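You operate a simulated robot arm through the tools that you are given. There is no shell and no other tool. Be economical: measure what you need, move in short steps, check, and stop when the job is done.

The job below is to be done with a simulated robot arm. You get a single attempt, and the scene is never put back.

## Task
Take the printer's stencil to the blue mat and wipe it clean.
Fine: undo both clamps and leave them free; use the green pad with cleaner and put it back; the other stencils stay in the rack, the latch as it is. Set down upright: green pad. What is to be rubbed or washed off counts as gone when no trace of it is left.

It is judged by the outcome, as a careful person would: the job done as asked, and still so three seconds after it is handed in. It fails if anything else is knocked over, pushed out of place, dropped, spilled or broken.

## Robot
A 7-joint arm with a two-finger parallel gripper, fixed in place. Base frame: the origin is at the foot of the arm, x ahead of it, y to its left, z up; the work surface is at about z = 0.824. Lengths are in m, angles in rad, forces in N, time in s.
Its first joint turns from -2.601 to 2.601 rad. Payload 3.43 kg.
The TCP is the grasp point between the finger pads, 0.03 m short of the fingertips. In the tool frame z runs along the fingers and y along their closing line. Largest opening 0.094 m; finger width 0.028, thickness 0.01; the body of the gripper, 0.05 by 0.096 m, starts 0.055 m behind the TCP.
Orientation is that of the tool frame in the base frame, as a unit quaternion [x, y, z, w]. With the fingers straight down and closing along the base's y, the tool's x points along the base's -x, its y along +y and its z along -z.

## Interface
- The arm moves only by the tool servo_tool. Its arguments are lists of equal length, an entry for each row: "linear": the shift along the tool's x, y, z in cm, a list of three; "dr": the turn, a rotation vector about the tool's x, y, z in degrees, a list of three. In form: {"linear": [[dx, dy, dz], ...], "dr": [[rx, ry, rz], ...]}. A call has 1 to 10 rows; each row shifts and turns the commanded pose from where the row before left it, along the tool's axes as they then stand. "hand" is the finger opening in cm, from 0 to 9.4, set as the call begins (left out, the last holds). A row lasts 0.2 s, in which the tool goes at most 0.05 m and 0.15 rad; a call with a longer step from one row to the next is refused whole, and so is a gripper value outside its range. Where a pose cannot be reached the arm comes as near as it can. A force on the tool above 40 N (or 10 N above the force at the start of the call, whichever is more), or a blocked arm, ends the call early, and 0.2 s more pass. The fingers move at their own pace (about 0.045 m/s each) and stop on an object; they squeeze with about 40 N. The grip force told is the motor's: it shows also when the fingers shut on nothing. Time passes only in rows, and 0.2 s behind the last, so rows that do not move let the fingers close. The reply holds the time, the measured pose of the TCP, the force on the tool along the base axes, the opening and the grip force, in the units named above and with some noise, with the torque about the TCP (base axes, N m) and any sound that the robot's microphone picked up, and new pictures: "show" is both (left out), scene, wrist or none.
- Cameras (640 x 400 px; columns grow to the right, rows downward): "scene" is fixed at [0.2214, -0.6511, 1.4976]; the picture's right is [0.55, -0.83, 0.00], its down [-0.48, -0.32, -0.81] and it looks along [0.68, 0.45, -0.58] (base axes); focal length 319 px, centre (320, 200). "wrist" rides on the gripper at [0.076, 0.014, -0.102] in the tool frame; the picture's right is [-0.18, 0.98, 0.00], its down [-0.75, -0.14, -0.64] and it looks along [-0.63, -0.12, 0.77] (tool axes); focal length 243 px, centre (320, 200). There is no depth. A picture from a camera that has moved, and an enlarged one, comes with that camera's place and axes in the base frame and with its lens.
- close_up(camera, box): a new picture of the part [left, top, right, bottom] of that camera's present view, enlarged. No time passes.
- close_job(): hands the job in; it is judged then, once.

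Go step by step. Nothing tells you positions but the pictures and the camera data: compare them with the known pose of the tool, close in by small moves and look again before you grip or let go. The budget is 120 turns and 200 pictures, counting those below and the enlarged ones. Unless the task says otherwise, let go and move clear before handing in, and close with one line.

The tools are called after "Call:" as a command line: name --argument value ..., lists and objects as JSON in quotes. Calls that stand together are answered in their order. servo_tool: Moves the arm, as the interface text tells. Its arguments: {"type":"object","properties":{"linear":{"type":"array"},"dr":{"type":"array"},"hand":{"type":"number"},"show":{"type":"string","enum":["both","scene","wrist","none"]}},"required":["linear","dr"]} The other tools are called the same way: close_up (camera, box) takes an enlarged picture of a part of a camera's view; close_job () hands the job in.

At the start:

```text
time: 0.0
position: [0.9759, 0.1504, 1.176]
orientation: [0.0, 1.0, 0.0, -0.001]
contact_force: [1.0, 0.3, 0.5]
wrist_torque: [0.01, -0.04, 0.0]
finger_gap: 0.0939
finger_force: 0.1
```

scene: 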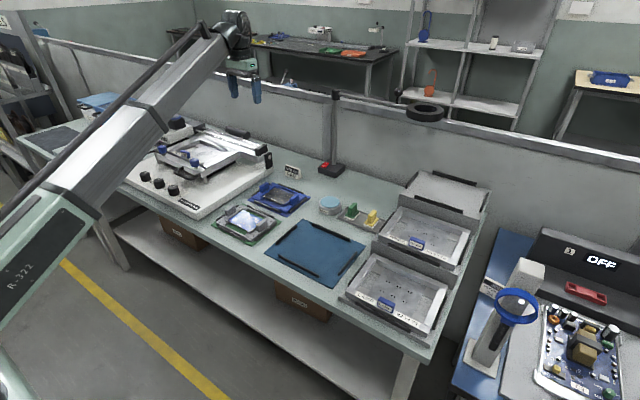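
wrist: 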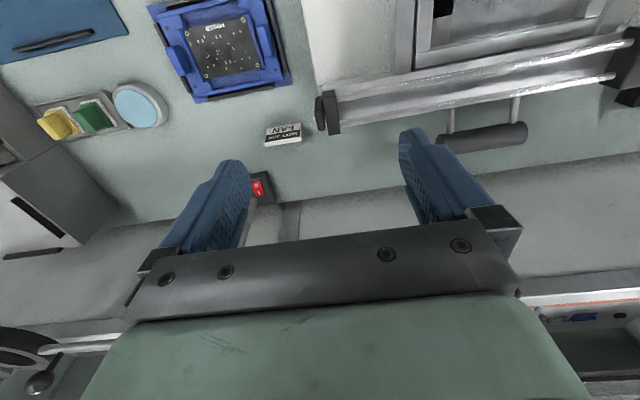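

I see a stencil printer on the left, a blue mat in the middle, pads and a cleaner dish behind it, and racks on the right. I'll enlarge the parts that matter first.

Call:
close_up --camera "scene" --box '[110, 100, 290, 220]'

Call:
close_up --camera "scene" --box '[200, 160, 400, 290]'

Call:
close_up --camera "scene" --box '[330, 160, 500, 340]'

Call:
close_up --camera "wrist" --box '[0, 0, 320, 200]'

```text
3.33 times, centred on (200, 160) of scene
camera zoom: at [0.2214, -0.6511, 1.4976], right [0.55, -0.83, 0.0], down [-0.48, -0.32, -0.81], along [0.68, 0.45, -0.58], focal length 1063 px, centre (720, 333)
```

zoom: 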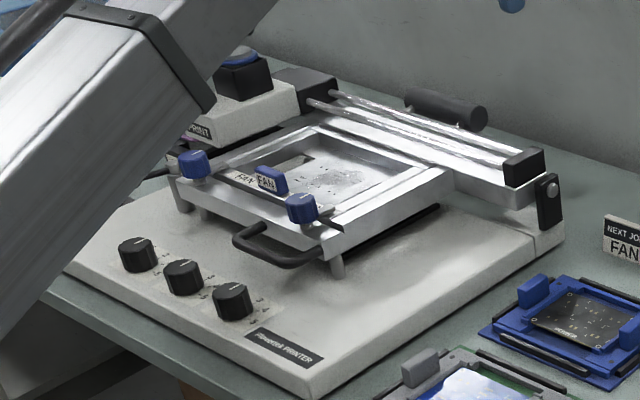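

```text
3.08 times, centred on (300, 225) of scene
camera zoom: at [0.2214, -0.6511, 1.4976], right [0.55, -0.83, 0.0], down [-0.48, -0.32, -0.81], along [0.68, 0.45, -0.58], focal length 981 px, centre (382, 123)
```

zoom: 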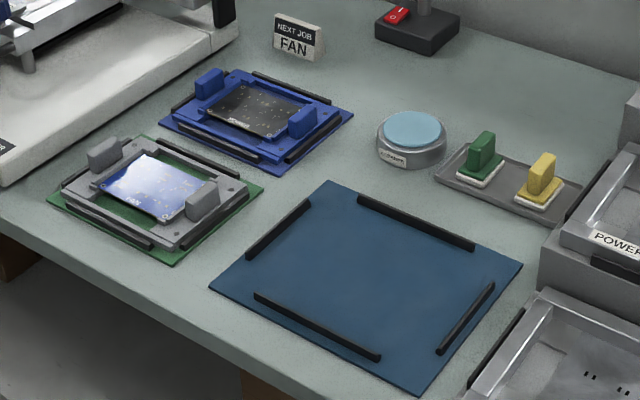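

```text
2.22 times, centred on (415, 250) of scene
camera zoom: at [0.2214, -0.6511, 1.4976], right [0.55, -0.83, 0.0], down [-0.48, -0.32, -0.81], along [0.68, 0.45, -0.58], focal length 709 px, centre (109, 89)
```

zoom: 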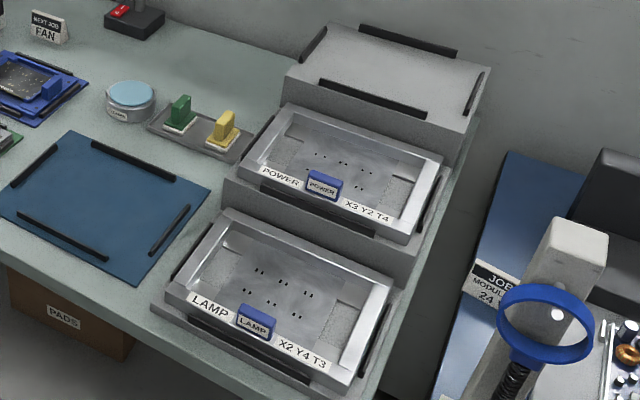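

```text
2.00 times, centred on (160, 100) of wrist
camera zoom: at [0.9, 0.1649, 1.2791], right [0.18, 0.98, 0.0], down [0.75, -0.14, 0.64], along [0.63, -0.12, -0.77], focal length 485 px, centre (640, 400)
```

zoom: 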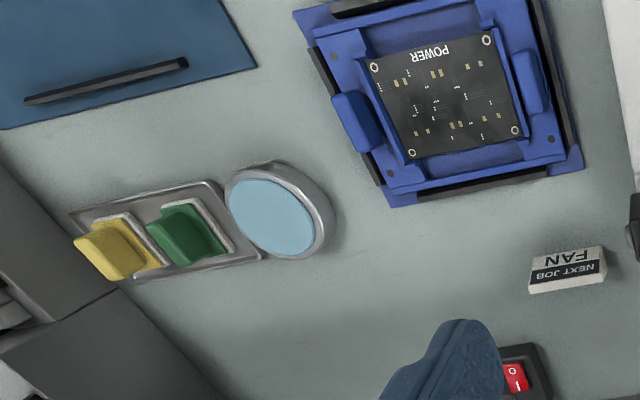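

I'll move back and left at the same height to look over the printer with the wrist camera.

Call:
servo_tool --linear '[[3.5, 2.2, 0], [3.5, 2.2, 0], [3.5, 2.2, 0], [3.5, 2.2, 0], [3.5, 2.2, 0], [3.5, 2.2, 0], [3.5, 2.2, 0], [3.5, 2.2, 0], [3.5, 2.2, 0], [3.0, 2.2, 0]]' --dr '[[0, 0, 0], [0, 0, 0], [0, 0, 0], [0, 0, 0], [0, 0, 0], [0, 0, 0], [0, 0, 0], [0, 0, 0], [0, 0, 0], [0, 0, 0]]'

```text
time: 2.2
position: [0.6474, 0.3791, 1.1402]
orientation: [0.001, 1.0, 0.002, 0.004]
contact_force: [-0.6, 0.1, 1.0]
wrist_torque: [-0.02, 0.02, 0.01]
finger_gap: 0.0939
finger_force: 0.0
out of reach, approached as far as the arm can: row 6, 7, 8, 9, 10
camera wrist: at [0.5709, 0.3919, 1.2428], right [0.19, 0.98, 0.01], down [0.75, -0.15, 0.65], along [0.64, -0.11, -0.76], focal length 243 px, centre (320, 200)
```

scene: 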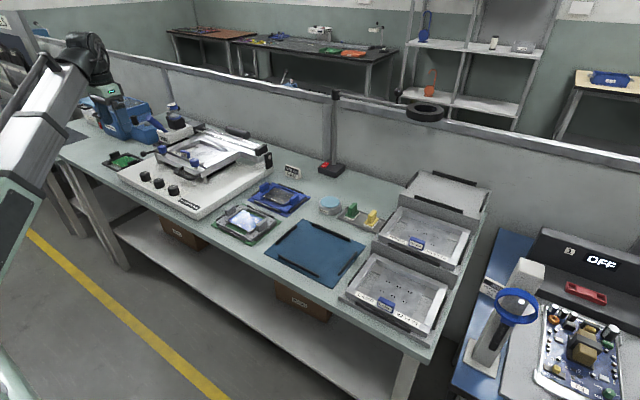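
wrist: 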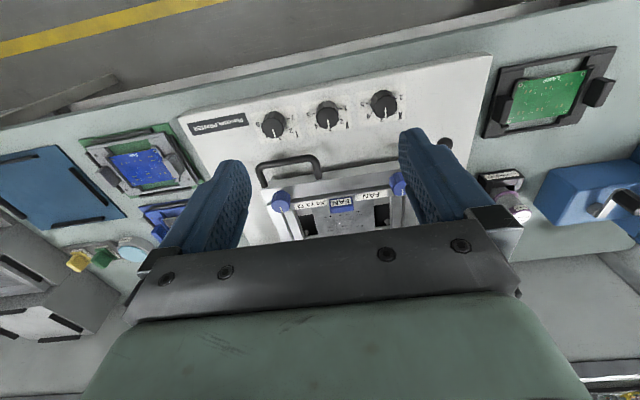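

The wrist view is best directly below the tool. I'll go forward so the stencil lies below the camera.

Call:
servo_tool --linear '[[-4, 0, 0], [-4, 0, 0], [-4, 0, 0], [-4, 0, 0], [-4, 0, 0]]' --dr '[[0, 0, 0], [0, 0, 0], [0, 0, 0], [0, 0, 0], [0, 0, 0]]' --show "wrist"

```text
time: 3.4
position: [0.8485, 0.378, 1.1372]
orientation: [0.0, 1.0, -0.001, 0.0]
contact_force: [0.1, -0.7, -0.4]
wrist_torque: [0.07, 0.01, -0.02]
finger_gap: 0.094
finger_force: 0.1
camera wrist: at [0.7724, 0.3917, 1.24], right [0.18, 0.98, 0.0], down [0.75, -0.14, 0.64], along [0.63, -0.12, -0.77], focal length 243 px, centre (320, 200)
```

wrist: 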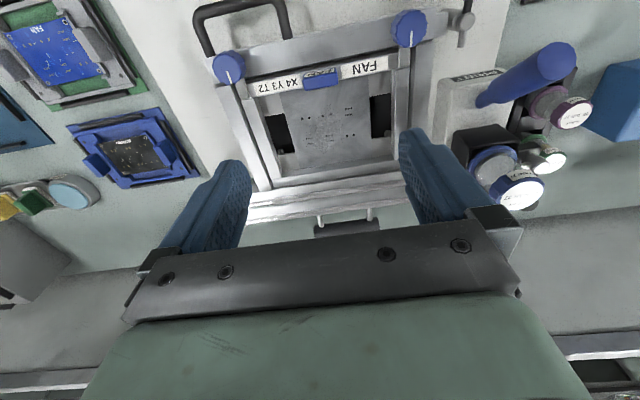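

Call:
close_up --camera "wrist" --box '[180, 0, 500, 200]'

Call:
close_up --camera "scene" --box '[140, 120, 230, 180]'

```text
2.00 times, centred on (340, 100) of wrist
camera zoom: at [0.7724, 0.3917, 1.24], right [0.18, 0.98, 0.0], down [0.75, -0.14, 0.64], along [0.63, -0.12, -0.77], focal length 485 px, centre (280, 400)
```

zoom: 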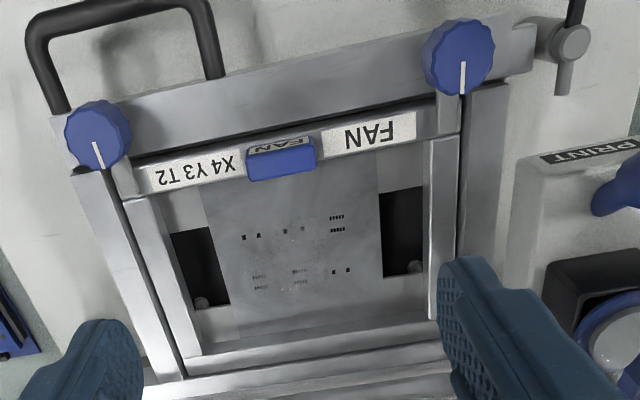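

```text
6.67 times, centred on (185, 150) of scene
camera zoom: at [0.2214, -0.6511, 1.4976], right [0.55, -0.83, 0.0], down [-0.48, -0.32, -0.81], along [0.68, 0.45, -0.58], focal length 2126 px, centre (1220, 533)
```

zoom: 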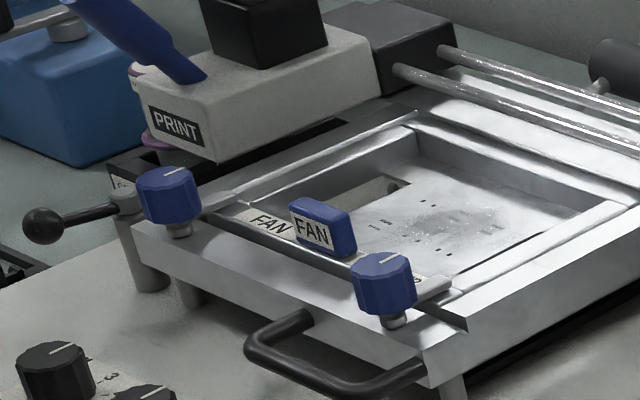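

The stencil FAN sits in a print frame. It is held by two blue turn-knobs, which I place near (0.815, 0.476) and (0.813, 0.281) with tops at about z 0.95. I'll go above the far one and check.

Call:
servo_tool --linear '[[1.1, 3.3, 2], [1.1, 3.3, 2], [1.1, 3.2, 2], [0, 0, 2], [0, 0, 0]]' --dr '[[0, 0, 0], [0, 0, 0], [0, 0, 0], [0, 0, 0], [0, 0, 0]]' --hand 5.5

```text
time: 4.6
position: [0.8149, 0.4774, 1.0589]
orientation: [0.001, 1.0, 0.001, 0.0]
contact_force: [0.0, 0.1, -0.1]
wrist_torque: [0.03, -0.03, 0.0]
finger_gap: 0.055
finger_force: 0.0
camera wrist: at [0.7388, 0.4906, 1.1617], right [0.18, 0.98, 0.0], down [0.75, -0.14, 0.64], along [0.63, -0.12, -0.77], focal length 243 px, centre (320, 200)
```

scene: 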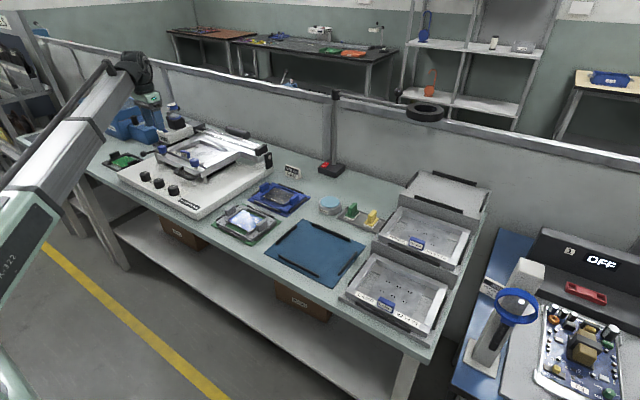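
wrist: 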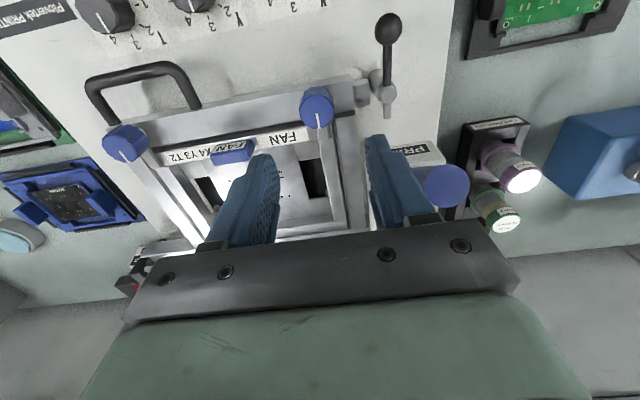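

The knob is at about (0.807, 0.475), 3 cm across. I'll lower most of the way and look again.

Call:
servo_tool --linear '[[0.7, -0.2, 3], [0, 0, 3], [0, 0, 2], [0, 0, 0]]' --dr '[[0, 0, 0], [0, 0, 0], [0, 0, 0], [0, 0, 0]]'

Call:
close_up --camera "scene" --box '[130, 110, 226, 170]'

Call:
close_up --camera "wrist" --box '[200, 40, 460, 200]'

```text
time: 5.6
position: [0.8071, 0.4746, 0.9796]
orientation: [-0.001, 1.0, 0.0, 0.0]
contact_force: [0.5, -0.4, 0.5]
wrist_torque: [0.0, 0.01, 0.03]
finger_gap: 0.0548
finger_force: 0.1
camera wrist: at [0.7312, 0.488, 1.082], right [0.18, 0.98, 0.0], down [0.75, -0.14, 0.64], along [0.63, -0.12, -0.77], focal length 243 px, centre (320, 200)
```

scene: 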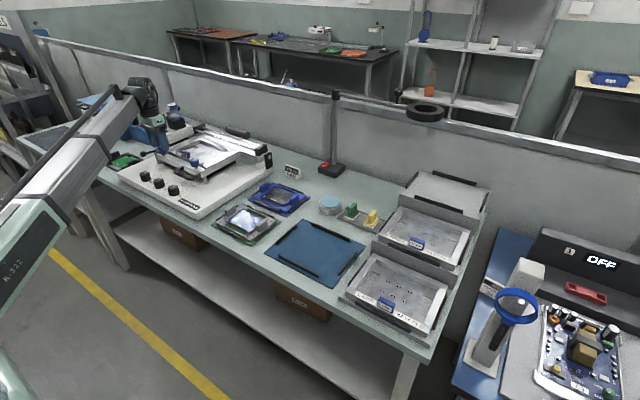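
wrist: 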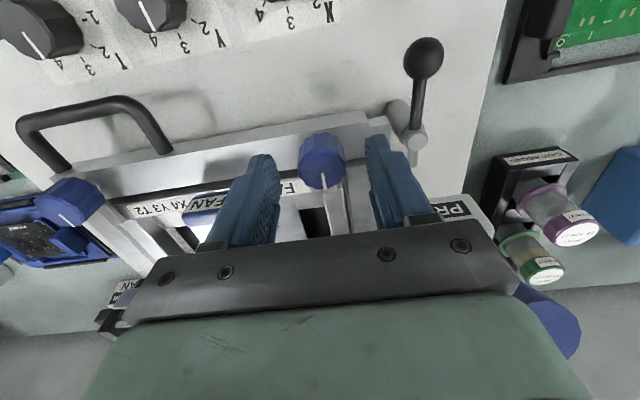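

```text
6.67 times, centred on (178, 140) of scene
camera zoom: at [0.2214, -0.6511, 1.4976], right [0.55, -0.83, 0.0], down [-0.48, -0.32, -0.81], along [0.68, 0.45, -0.58], focal length 2126 px, centre (1267, 600)
```

zoom: 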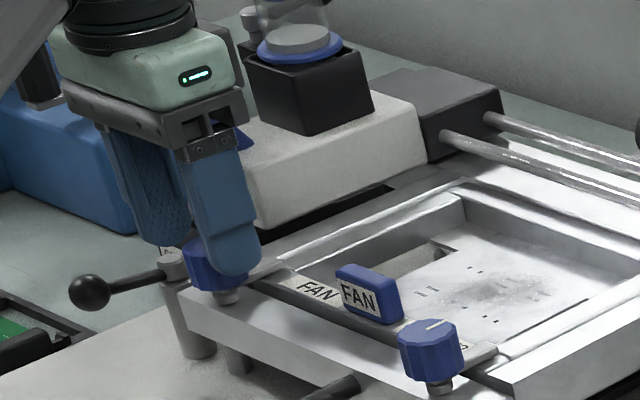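

```text
2.46 times, centred on (330, 120) of wrist
camera zoom: at [0.7312, 0.488, 1.082], right [0.18, 0.98, 0.0], down [0.75, -0.14, 0.64], along [0.63, -0.12, -0.77], focal length 597 px, centre (295, 397)
```

zoom: 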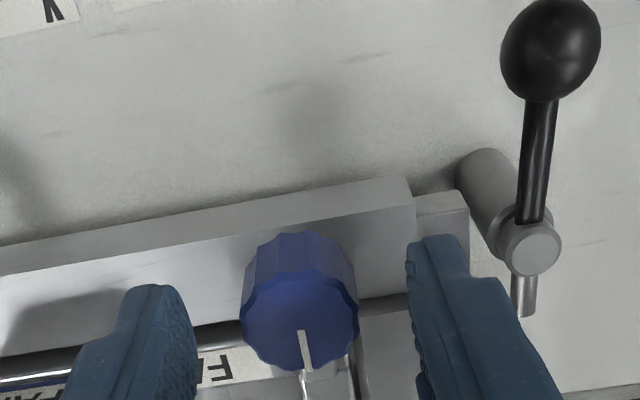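

The knob is between the fingers. I'll lower 1.8 cm and close on it.

Call:
servo_tool --linear '[[-0.3, 0, 0.9], [0, 0, 0.9], [0, 0, 0]]' --dr '[[0, 0, 0], [0, 0, 0], [0, 0, 0]]' --show "none"

Call:
servo_tool --linear '[[0, 0, 0], [0, 0, 0], [0, 0, 0]]' --dr '[[0, 0, 0], [0, 0, 0], [0, 0, 0]]' --hand 0

Call:
close_up --camera "scene" --box '[130, 110, 226, 170]'

```text
time: 6.4
position: [0.8111, 0.4744, 0.9617]
orientation: [0.0, 1.0, 0.0, 0.0]
contact_force: [1.1, 0.0, -0.5]
wrist_torque: [-0.01, -0.02, 0.0]
finger_gap: 0.0548
finger_force: 0.1
```

```text
time: 7.2
position: [0.8104, 0.4745, 0.9611]
orientation: [0.0, 1.0, 0.0, 0.0]
contact_force: [-0.6, 0.2, -0.6]
wrist_torque: [0.25, -0.05, 0.0]
finger_gap: 0.0294
finger_force: 40.4
camera wrist: at [0.7344, 0.4882, 1.0649], right [0.18, 0.98, 0.0], down [0.75, -0.14, 0.64], along [0.63, -0.12, -0.77], focal length 243 px, centre (320, 200)
```

scene: 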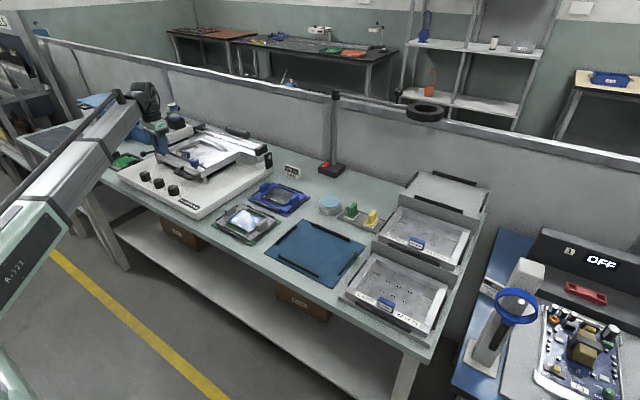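
wrist: 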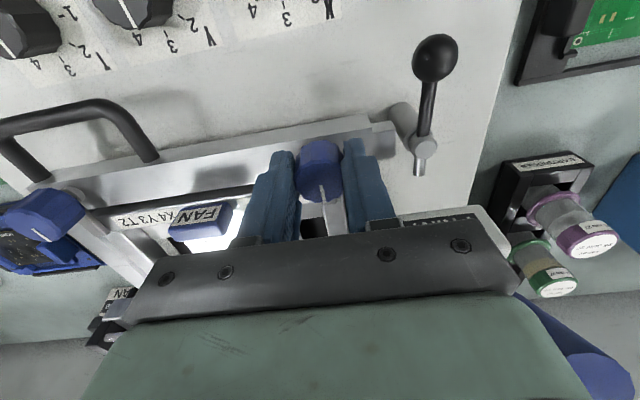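

```text
6.67 times, centred on (178, 140) of scene
camera zoom: at [0.2214, -0.6511, 1.4976], right [0.55, -0.83, 0.0], down [-0.48, -0.32, -0.81], along [0.68, 0.45, -0.58], focal length 2126 px, centre (1267, 600)
```

zoom: 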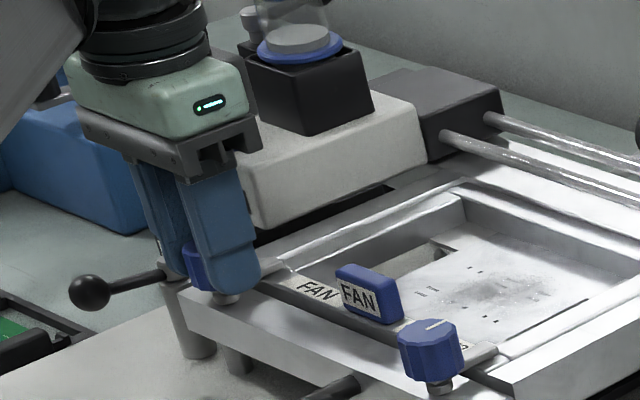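

I have the knob (gap 0.029). I'll turn it outward a little and watch the torque.

Call:
servo_tool --linear '[[0, 0, 0], [0, 0, 0], [0, 0, 0]]' --dr '[[0, 0, -8], [0, 0, -8], [0, 0, -8]]' --show "wrist"

```text
time: 8.0
position: [0.8096, 0.4737, 0.9616]
orientation: [-0.208, 0.978, -0.001, 0.0]
contact_force: [7.0, -9.3, 2.4]
wrist_torque: [0.37, 0.33, -0.01]
finger_gap: 0.0294
finger_force: 45.6
camera wrist: at [0.7353, 0.4552, 1.0648], right [-0.23, 0.97, 0.0], down [0.75, 0.18, 0.64], along [0.63, 0.15, -0.77], focal length 243 px, centre (320, 200)
```

wrist: 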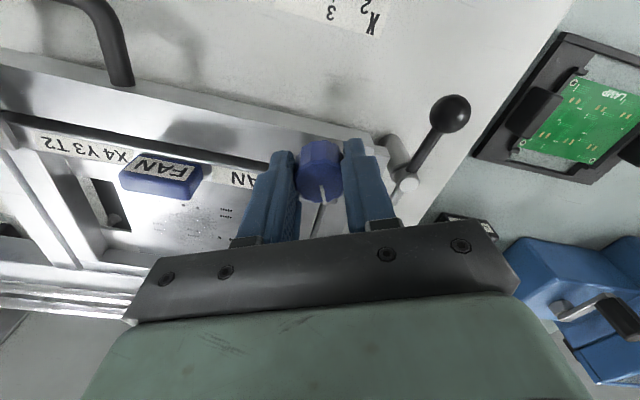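

It turns freely, with a slight sideways load. I'll keep turning and ease the tool over a millimetre.

Call:
servo_tool --linear '[[-0.05, -0.12, 0], [0, 0, 0], [0, 0, 0], [0, 0, 0]]' --dr '[[0, 0, -8], [0, 0, -8], [0, 0, -8], [0, 0, -8]]' --show "wrist"

```text
time: 9.0
position: [0.8107, 0.4729, 0.9628]
orientation: [-0.47, 0.883, -0.001, -0.001]
contact_force: [5.5, -19.9, 0.0]
wrist_torque: [0.78, -0.36, -0.04]
finger_gap: 0.0294
finger_force: 44.8
camera wrist: at [0.7572, 0.4171, 1.0649], right [-0.71, 0.7, 0.0], down [0.54, 0.55, 0.64], along [0.45, 0.46, -0.77], focal length 243 px, centre (320, 200)
```

wrist: 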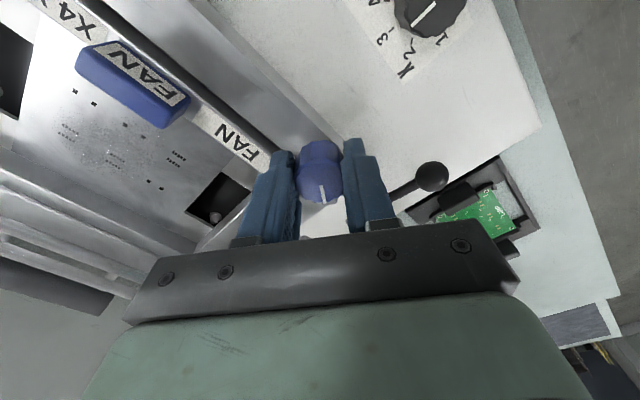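

Call:
servo_tool --linear '[[0.14, -0.15, 0], [0, 0, 0], [0, 0, 0], [0, 0, 0]]' --dr '[[0, 0, -4], [0, 0, -8], [0, 0, -8], [0, 0, -8]]' --show "wrist"

```text
time: 10.0
position: [0.8117, 0.4734, 0.9624]
orientation: [-0.669, 0.743, 0.0, 0.0]
contact_force: [12.9, -4.8, 3.0]
wrist_torque: [-1.28, 0.43, -0.02]
finger_gap: 0.0295
finger_force: 45.0
camera wrist: at [0.7902, 0.3976, 1.0647], right [-0.96, 0.28, 0.0], down [0.22, 0.73, 0.64], along [0.18, 0.62, -0.77], focal length 243 px, centre (320, 200)
```

wrist: 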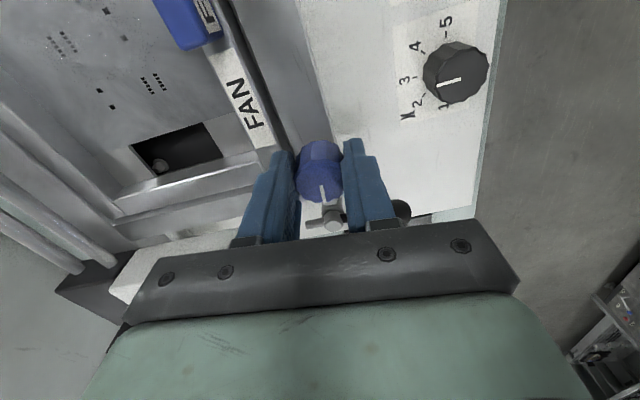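

Call:
servo_tool --linear '[[0, -0.1, 0], [0, 0, 0]]' --dr '[[0, 0, -5], [0, 0, -5]]' --show "none"

Call:
servo_tool --linear '[[0, 0, 0], [0, 0, 0], [0, 0, -2.5], [0, 0, -3], [0, 0, -3]]' --dr '[[0, 0, 0], [0, 0, 0], [0, 0, 0], [0, 0, 0], [0, 0, 0]]' --hand 5.5

Call:
close_up --camera "wrist" --box '[160, 0, 480, 200]'

Call:
close_up --camera "scene" --box '[130, 110, 226, 170]'

```text
time: 10.6
position: [0.8123, 0.4735, 0.9612]
orientation: [0.732, -0.682, 0.0, -0.001]
contact_force: [14.0, -2.6, 6.3]
wrist_torque: [0.33, 0.19, -0.39]
finger_gap: 0.0295
finger_force: 44.7
```

```text
time: 11.8
position: [0.8134, 0.4721, 1.0464]
orientation: [0.731, -0.683, 0.0, 0.0]
contact_force: [-0.6, -1.0, 0.4]
wrist_torque: [0.03, -0.01, 0.0]
finger_gap: 0.0548
finger_force: 0.0
camera wrist: at [0.8042, 0.3945, 1.1489], right [-0.99, 0.12, 0.0], down [0.09, 0.76, 0.64], along [0.07, 0.64, -0.77], focal length 243 px, centre (320, 200)
```

scene: 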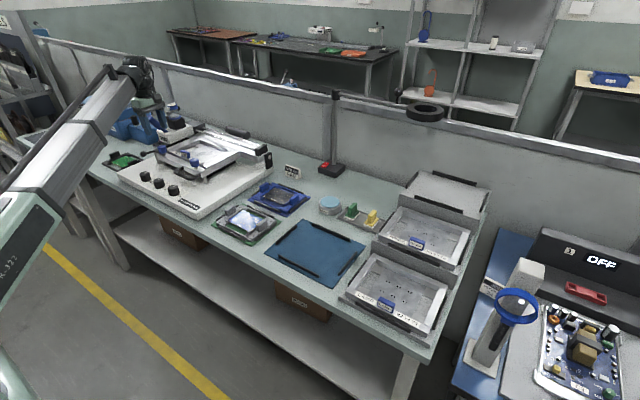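
wrist: 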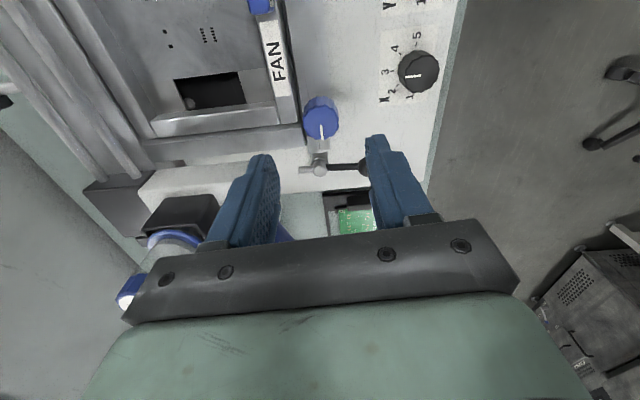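

```text
2.00 times, centred on (320, 100) of wrist
camera zoom: at [0.8042, 0.3945, 1.1489], right [-0.99, 0.12, 0.0], down [0.09, 0.76, 0.64], along [0.07, 0.64, -0.77], focal length 485 px, centre (320, 400)
```

zoom: 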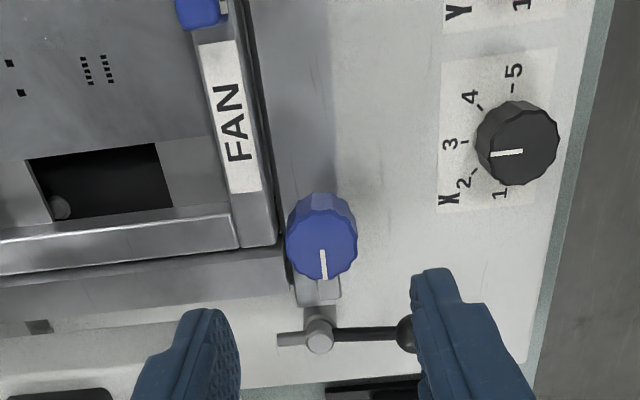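

```text
6.67 times, centred on (178, 140) of scene
camera zoom: at [0.2214, -0.6511, 1.4976], right [0.55, -0.83, 0.0], down [-0.48, -0.32, -0.81], along [0.68, 0.45, -0.58], focal length 2126 px, centre (1267, 600)
```

zoom: 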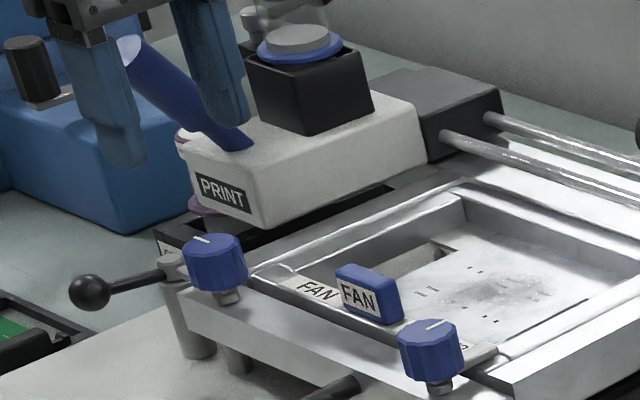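

The first clamp is free: its arm points outward and nothing else moved. Next I'll go over the near clamp and check the alignment.

Call:
servo_tool --linear '[[4.8, 0.4, 0], [4.8, 0.4, 0], [4.8, 0.4, 0], [4.8, 0.35, 0], [0, 0, 3], [0, 0, 3]]' --dr '[[0, 0, 0], [0, 0, 0], [0, 0, 0], [0, 0, 0], [0, 0, 0], [0, 0, 0]]'

Call:
close_up --camera "scene" --box '[150, 120, 246, 180]'

Call:
close_up --camera "wrist" --box '[200, 40, 460, 200]'

```text
time: 13.2
position: [0.8097, 0.2795, 0.9872]
orientation: [0.732, -0.682, 0.0, 0.0]
contact_force: [-0.1, -0.5, -0.8]
wrist_torque: [0.01, 0.02, -0.01]
finger_gap: 0.0549
finger_force: 0.1
camera wrist: at [0.8012, 0.2011, 1.0902], right [-0.99, 0.11, 0.0], down [0.09, 0.76, 0.64], along [0.07, 0.64, -0.77], focal length 243 px, centre (320, 200)
```

scene: 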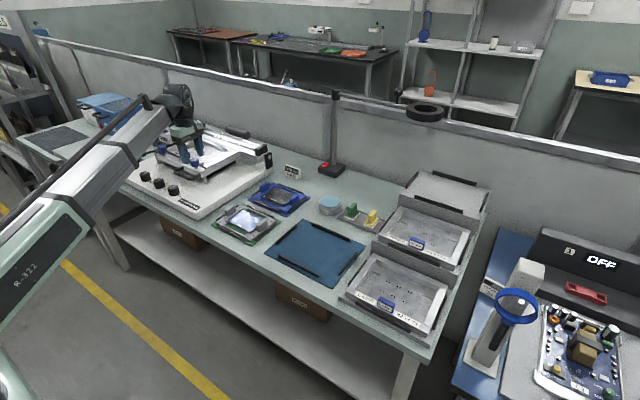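
wrist: 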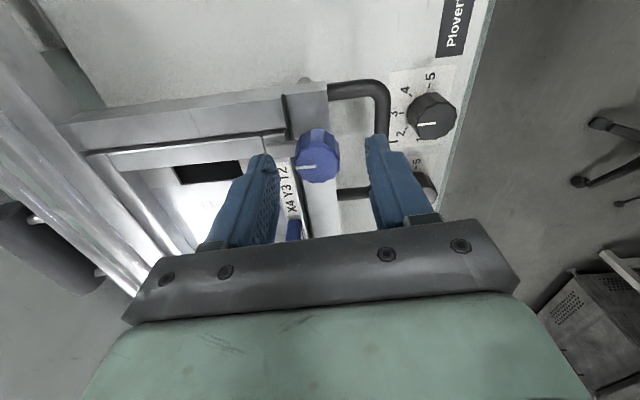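

```text
6.67 times, centred on (198, 150) of scene
camera zoom: at [0.2214, -0.6511, 1.4976], right [0.55, -0.83, 0.0], down [-0.48, -0.32, -0.81], along [0.68, 0.45, -0.58], focal length 2126 px, centre (1133, 533)
```

zoom: 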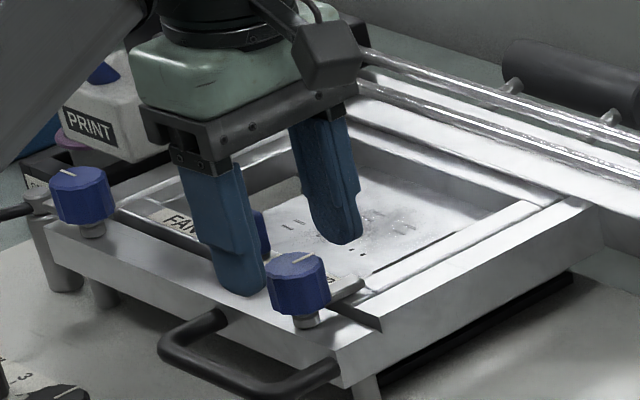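

```text
2.46 times, centred on (330, 120) of wrist
camera zoom: at [0.8012, 0.2011, 1.0902], right [-0.99, 0.11, 0.0], down [0.09, 0.76, 0.64], along [0.07, 0.64, -0.77], focal length 597 px, centre (295, 397)
```

zoom: 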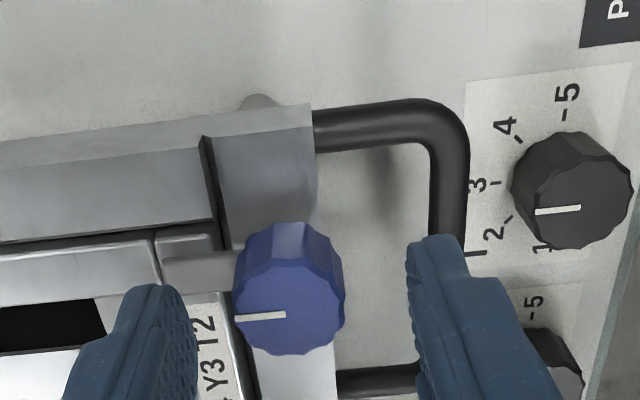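

The near knob is at about (0.812, 0.284). I'll shift, lower and close.

Call:
servo_tool --linear '[[-0.44, -0.23, 0.8], [0, 0, 0.8], [0, 0, 0.7], [0, 0, 0]]' --dr '[[0, 0, 0], [0, 0, 0], [0, 0, 0], [0, 0, 0]]' --show "none"

Call:
servo_tool --linear '[[0, 0, 0], [0, 0, 0], [0, 0, 0]]' --dr '[[0, 0, 0], [0, 0, 0], [0, 0, 0]]' --hand 0 --show "wrist"

```text
time: 14.2
position: [0.8119, 0.284, 0.9647]
orientation: [0.731, -0.682, -0.001, 0.0]
contact_force: [-0.1, 0.1, -1.2]
wrist_torque: [-0.02, -0.01, 0.01]
finger_gap: 0.0548
finger_force: 0.1
```

```text
time: 15.0
position: [0.8117, 0.2839, 0.9642]
orientation: [0.732, -0.682, 0.0, 0.0]
contact_force: [5.4, 1.5, 0.0]
wrist_torque: [0.0, 0.25, -0.01]
finger_gap: 0.03
finger_force: 40.8
camera wrist: at [0.8037, 0.2059, 1.0673], right [-0.99, 0.12, 0.0], down [0.09, 0.76, 0.64], along [0.07, 0.64, -0.77], focal length 243 px, centre (320, 200)
```

wrist: 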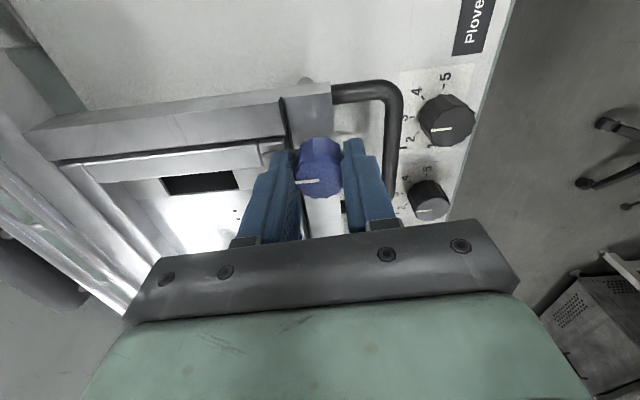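

Call:
servo_tool --linear '[[0, 0, 0], [0, 0, 0], [0, 0, 0]]' --dr '[[0, 0, 8], [0, 0, 8], [0, 0, 8]]' --show "none"

```text
time: 15.8
position: [0.8113, 0.2835, 0.9635]
orientation: [-0.573, 0.819, 0.0, 0.0]
contact_force: [4.4, -3.9, 3.1]
wrist_torque: [0.33, 0.2, -0.01]
finger_gap: 0.0293
finger_force: 45.2
```

Call:
servo_tool --linear '[[0, 0, 0], [0, 0, 0], [0, 0, 0], [0, 0, 0]]' --dr '[[0, 0, 8], [0, 0, 8], [0, 0, 8], [0, 0, 8]]' --show "wrist"

```text
time: 16.8
position: [0.8118, 0.2847, 0.9646]
orientation: [-0.323, 0.946, -0.001, -0.001]
contact_force: [-7.5, -7.6, 5.8]
wrist_torque: [-0.1, -0.69, 0.0]
finger_gap: 0.0293
finger_force: 44.9
camera wrist: at [0.7429, 0.2479, 1.0673], right [-0.46, 0.89, 0.0], down [0.68, 0.35, 0.64], along [0.57, 0.29, -0.77], focal length 243 px, centre (320, 200)
```

wrist: 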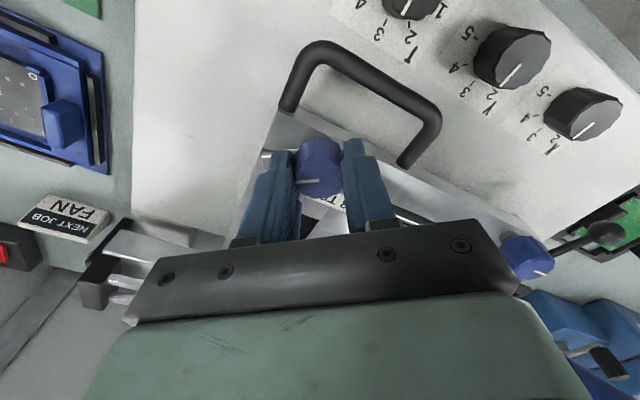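

Call:
servo_tool --linear '[[0, -0.1, 0], [0, 0, 0], [0, 0, 0], [0, 0, 0], [0, 0, 0]]' --dr '[[0, 0, 8], [0, 0, 8], [0, 0, 8], [0, 0, 8], [0, 0, 6]]' --show "none"

Call:
servo_tool --linear '[[0, 0, 0], [0, 0, 0], [0, 0, -2.5], [0, 0, -3], [0, 0, -3]]' --dr '[[0, 0, 0], [0, 0, 0], [0, 0, 0], [0, 0, 0], [0, 0, 0]]' --hand 5.5 --show "wrist"

Call:
close_up --camera "wrist" --box '[160, 0, 480, 200]'

Call:
close_up --camera "scene" --box '[150, 120, 246, 180]'

```text
time: 18.0
position: [0.8122, 0.2854, 0.9649]
orientation: [0.001, 1.0, 0.002, 0.0]
contact_force: [-11.0, 9.9, -2.0]
wrist_torque: [-0.23, 0.6, 0.4]
finger_gap: 0.0295
finger_force: 44.9
```

```text
time: 19.2
position: [0.8127, 0.2828, 1.0492]
orientation: [0.0, 1.0, -0.001, 0.0]
contact_force: [0.7, 0.8, 0.2]
wrist_torque: [0.02, 0.02, 0.04]
finger_gap: 0.0549
finger_force: 0.1
camera wrist: at [0.7369, 0.2967, 1.1521], right [0.18, 0.98, 0.0], down [0.75, -0.14, 0.64], along [0.63, -0.12, -0.77], focal length 243 px, centre (320, 200)
```

wrist: 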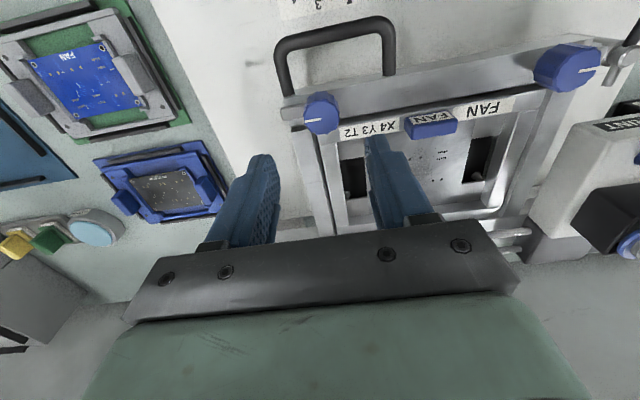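

```text
2.00 times, centred on (320, 100) of wrist
camera zoom: at [0.7369, 0.2967, 1.1521], right [0.18, 0.98, 0.0], down [0.75, -0.14, 0.64], along [0.63, -0.12, -0.77], focal length 485 px, centre (320, 400)
```

zoom: 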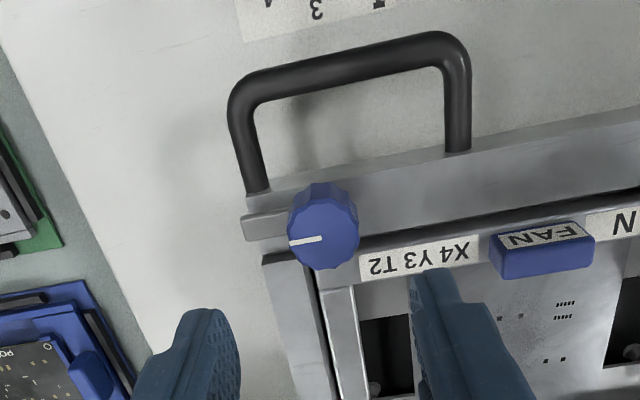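

```text
6.67 times, centred on (198, 150) of scene
camera zoom: at [0.2214, -0.6511, 1.4976], right [0.55, -0.83, 0.0], down [-0.48, -0.32, -0.81], along [0.68, 0.45, -0.58], focal length 2126 px, centre (1133, 533)
```

zoom: 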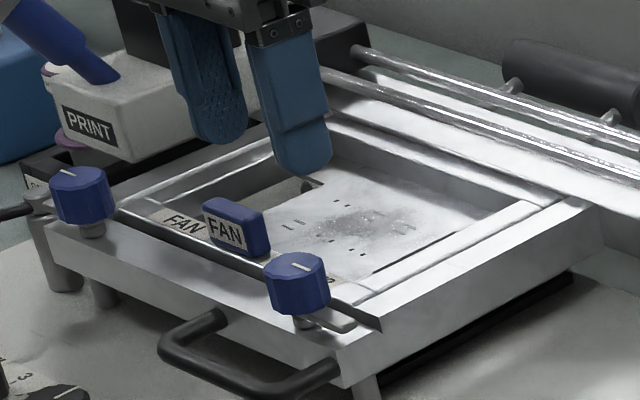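

Both clamps are free. Next is the stencil's FAN tab near (0.845, 0.378). I'll turn the tool 90° so it pinches the tab across its thickness.

Call:
servo_tool --linear '[[-1.0, 3.2, 0], [-1.1, 3.2, 0], [-1.1, 3.1, 0], [0, 0, 0], [0, 0, 0], [0, 0, 0], [0, 0, 0], [0, 0, 0], [0, 0, 0], [0, 0, 0]]' --dr '[[0, 0, 0], [0, 0, 0], [0, 0, 0], [0, 0, -8.5], [0, 0, -8.5], [0, 0, -8.5], [0, 0, -8.5], [0, 0, -8.5], [0, 0, -8.5], [0, 0, -8.5]]' --show "none"

Call:
servo_tool --linear '[[0, 0, 0], [0, 0, 0], [0, 0, 0], [0, 0, 0], [0, 0, 2], [0, 0, 2], [0, 0, 0]]' --dr '[[0, 0, -8.5], [0, 0, -8.5], [0, 0, -8.5], [0, 0, -5], [0, 0, 0], [0, 0, 0], [0, 0, 0]]' --hand 4

Call:
close_up --camera "scene" --box '[150, 120, 246, 180]'

Call:
close_up --camera "wrist" --box '[160, 0, 480, 200]'

```text
time: 21.4
position: [0.8447, 0.3787, 1.049]
orientation: [-0.497, 0.868, 0.0, 0.0]
contact_force: [0.6, 0.1, 0.0]
wrist_torque: [0.01, -0.02, 0.03]
finger_gap: 0.0551
finger_force: 0.1
```

```text
time: 23.0
position: [0.8446, 0.3784, 1.0086]
orientation: [-0.707, 0.707, 0.0, 0.0]
contact_force: [0.2, -1.0, 0.1]
wrist_torque: [-0.02, 0.01, -0.01]
finger_gap: 0.0399
finger_force: 0.1
camera wrist: at [0.8303, 0.3015, 1.1117], right [-0.98, 0.18, 0.0], down [0.14, 0.75, 0.64], along [0.12, 0.63, -0.77], focal length 243 px, centre (320, 200)
```

scene: 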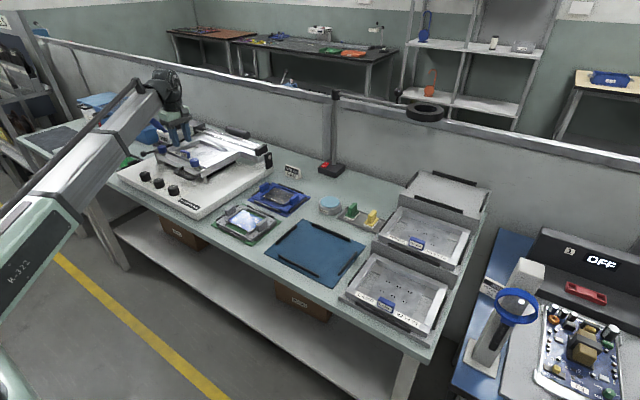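
wrist: 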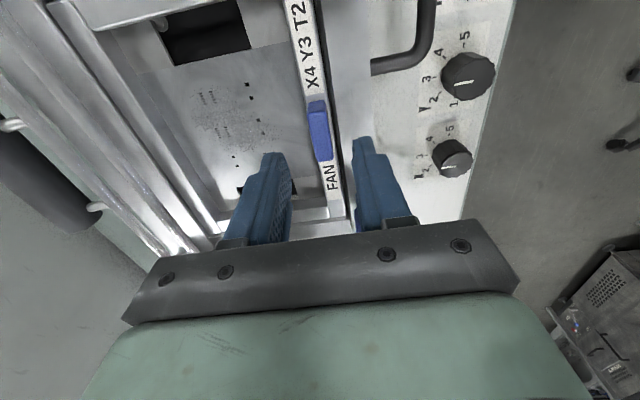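

```text
6.67 times, centred on (198, 150) of scene
camera zoom: at [0.2214, -0.6511, 1.4976], right [0.55, -0.83, 0.0], down [-0.48, -0.32, -0.81], along [0.68, 0.45, -0.58], focal length 2126 px, centre (1133, 533)
```

zoom: 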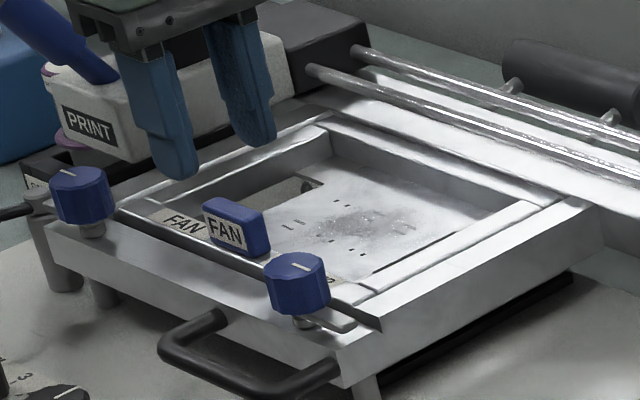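

```text
2.00 times, centred on (320, 100) of wrist
camera zoom: at [0.8303, 0.3015, 1.1117], right [-0.98, 0.18, 0.0], down [0.14, 0.75, 0.64], along [0.12, 0.63, -0.77], focal length 485 px, centre (320, 400)
```

zoom: 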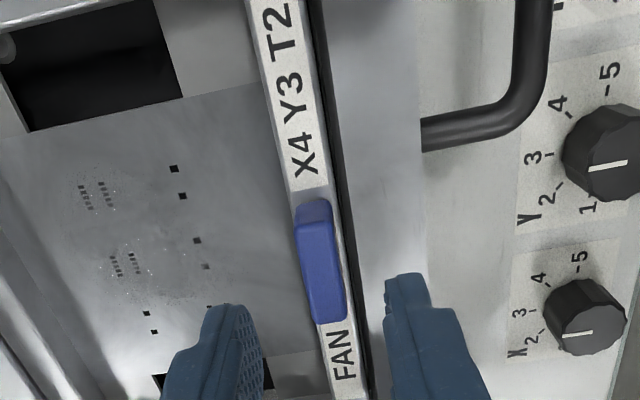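

The tab is centred at about (0.844, 0.378) between the fingers. I'll lower gently with a narrower opening until it is well inside.

Call:
servo_tool --linear '[[0, 0, 2], [0, 0, 1.5], [0, 0, 1], [0, 0, 0.6], [0, 0, 0]]' --dr '[[0, 0, 0], [0, 0, 0], [0, 0, 0], [0, 0, 0], [0, 0, 0]]' --hand 3.2 --show "wrist"

Call:
close_up --camera "scene" --box '[150, 120, 246, 180]'

```text
time: 24.2
position: [0.8458, 0.3782, 0.9579]
orientation: [0.708, -0.707, 0.0, 0.0]
contact_force: [-0.2, 0.2, 0.0]
wrist_torque: [0.02, -0.01, 0.04]
finger_gap: 0.0319
finger_force: 0.0
camera wrist: at [0.8307, 0.3007, 1.0608], right [-0.98, 0.18, 0.0], down [0.14, 0.75, 0.64], along [0.12, 0.63, -0.77], focal length 243 px, centre (320, 200)
```

wrist: 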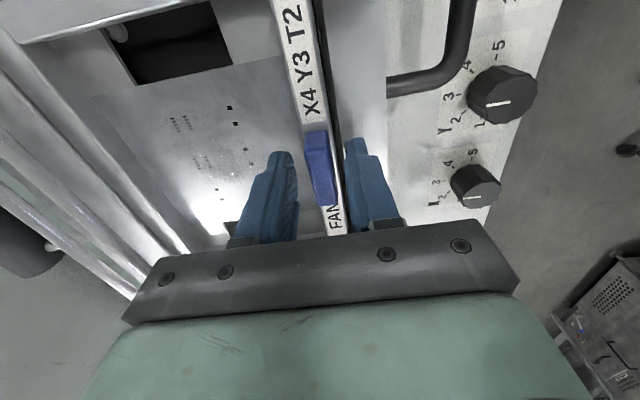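

```text
6.67 times, centred on (198, 150) of scene
camera zoom: at [0.2214, -0.6511, 1.4976], right [0.55, -0.83, 0.0], down [-0.48, -0.32, -0.81], along [0.68, 0.45, -0.58], focal length 2126 px, centre (1133, 533)
```

zoom: 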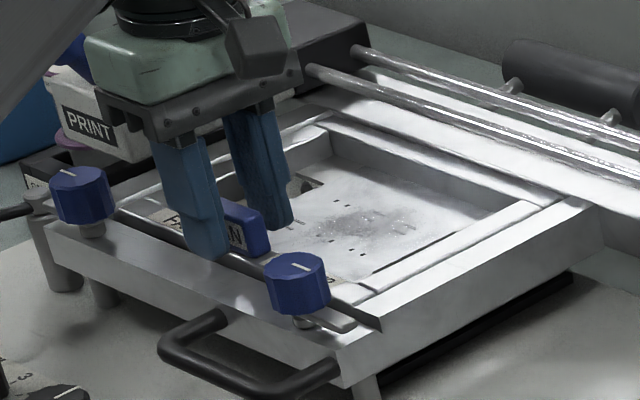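

Call:
servo_tool --linear '[[0, 0, 0.3], [0, 0, 0]]' --dr '[[0, 0, 0], [0, 0, 0]]' --show "none"

Call:
servo_tool --linear '[[0, 0, 0], [0, 0, 0], [0, 0, 0]]' --dr '[[0, 0, 0], [0, 0, 0], [0, 0, 0]]' --hand 0 --show "wrist"

Call:
close_up --camera "scene" --box '[150, 120, 246, 180]'

```text
time: 24.8
position: [0.845, 0.3783, 0.9548]
orientation: [0.707, -0.707, 0.0, 0.0]
contact_force: [0.4, -0.4, 0.2]
wrist_torque: [0.01, -0.01, -0.01]
finger_gap: 0.0321
finger_force: 0.0
```

```text
time: 25.6
position: [0.8453, 0.3772, 0.9545]
orientation: [-0.707, 0.707, 0.0, 0.0]
contact_force: [-0.5, -0.3, -0.3]
wrist_torque: [0.02, 0.0, -0.01]
finger_gap: 0.0133
finger_force: 40.4
camera wrist: at [0.8301, 0.301, 1.0579], right [-0.98, 0.18, 0.0], down [0.14, 0.75, 0.64], along [0.12, 0.63, -0.77], focal length 243 px, centre (320, 200)
```

wrist: 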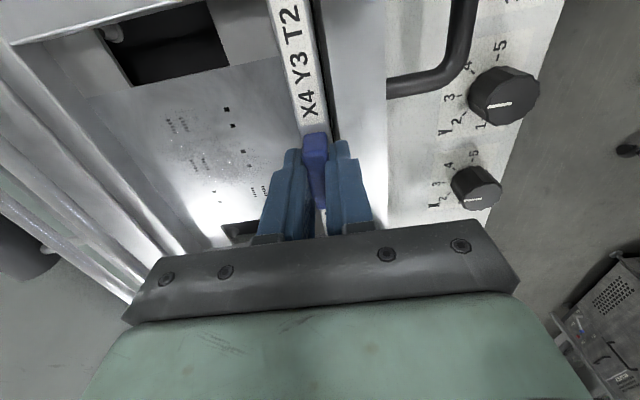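

```text
6.67 times, centred on (198, 150) of scene
camera zoom: at [0.2214, -0.6511, 1.4976], right [0.55, -0.83, 0.0], down [-0.48, -0.32, -0.81], along [0.68, 0.45, -0.58], focal length 2126 px, centre (1133, 533)
```

zoom: 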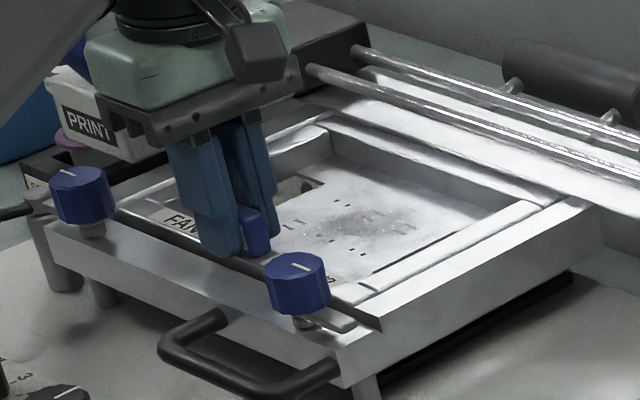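

I have the tab. Before lifting I'll check how the rear edge of the stencil sits in the frame.

Call:
close_up --camera "scene" --box '[190, 125, 246, 160]'

Call:
close_up --camera "wrist" --box '[0, 0, 320, 260]'

```text
11.43 times, centred on (218, 142) of scene
camera zoom: at [0.2214, -0.6511, 1.4976], right [0.55, -0.83, 0.0], down [-0.48, -0.32, -0.81], along [0.68, 0.45, -0.58], focal length 3645 px, centre (1486, 857)
```

zoom: 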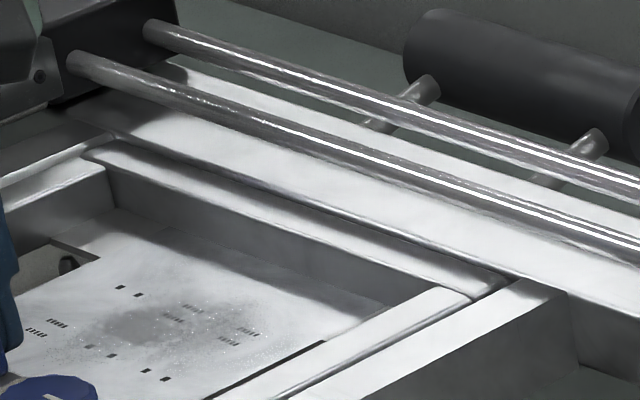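

```text
1.54 times, centred on (160, 130) of wrist
camera zoom: at [0.8301, 0.301, 1.0579], right [-0.98, 0.18, 0.0], down [0.14, 0.75, 0.64], along [0.12, 0.63, -0.77], focal length 373 px, centre (566, 308)
```

zoom: 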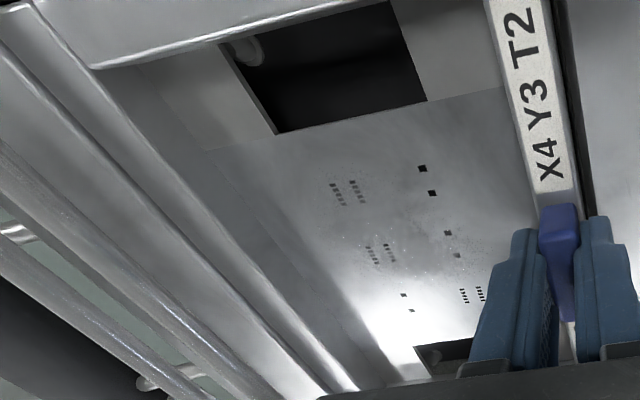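

No lip is visible and the rods run behind the stencil, so it should lift straight out. I'll raise it slowly.

Call:
servo_tool --linear '[[0, 0, -0.5], [0, 0, -0.5], [0, 0, -0.5], [0, 0, -0.5], [0, 0, 0]]' --dr '[[0, 0, 0], [0, 0, 0], [0, 0, 0], [0, 0, 0], [0, 0, 0]]' --show "wrist"

Call:
close_up --camera "scene" --box '[150, 120, 246, 180]'

```text
time: 26.8
position: [0.8447, 0.3777, 0.9739]
orientation: [-0.707, 0.707, 0.0, 0.0]
contact_force: [0.0, -0.9, -2.1]
wrist_torque: [-0.02, 0.14, 0.0]
finger_gap: 0.0136
finger_force: 40.6
camera wrist: at [0.8301, 0.3018, 1.0775], right [-0.98, 0.18, 0.0], down [0.14, 0.75, 0.64], along [0.12, 0.63, -0.77], focal length 243 px, centre (320, 200)
```

wrist: 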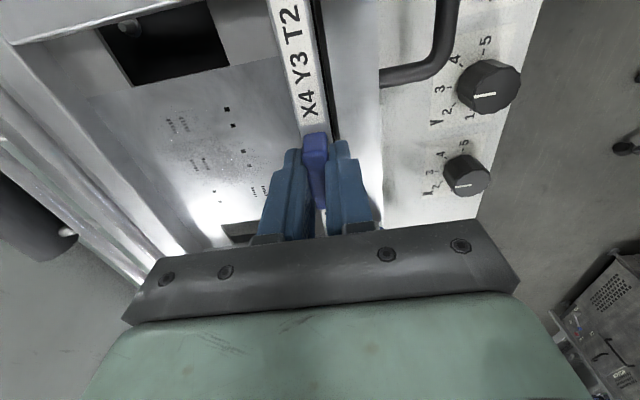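

```text
6.67 times, centred on (198, 150) of scene
camera zoom: at [0.2214, -0.6511, 1.4976], right [0.55, -0.83, 0.0], down [-0.48, -0.32, -0.81], along [0.68, 0.45, -0.58], focal length 2126 px, centre (1133, 533)
```

zoom: 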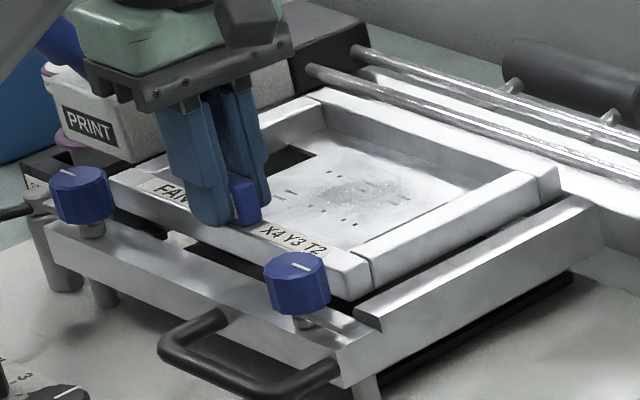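

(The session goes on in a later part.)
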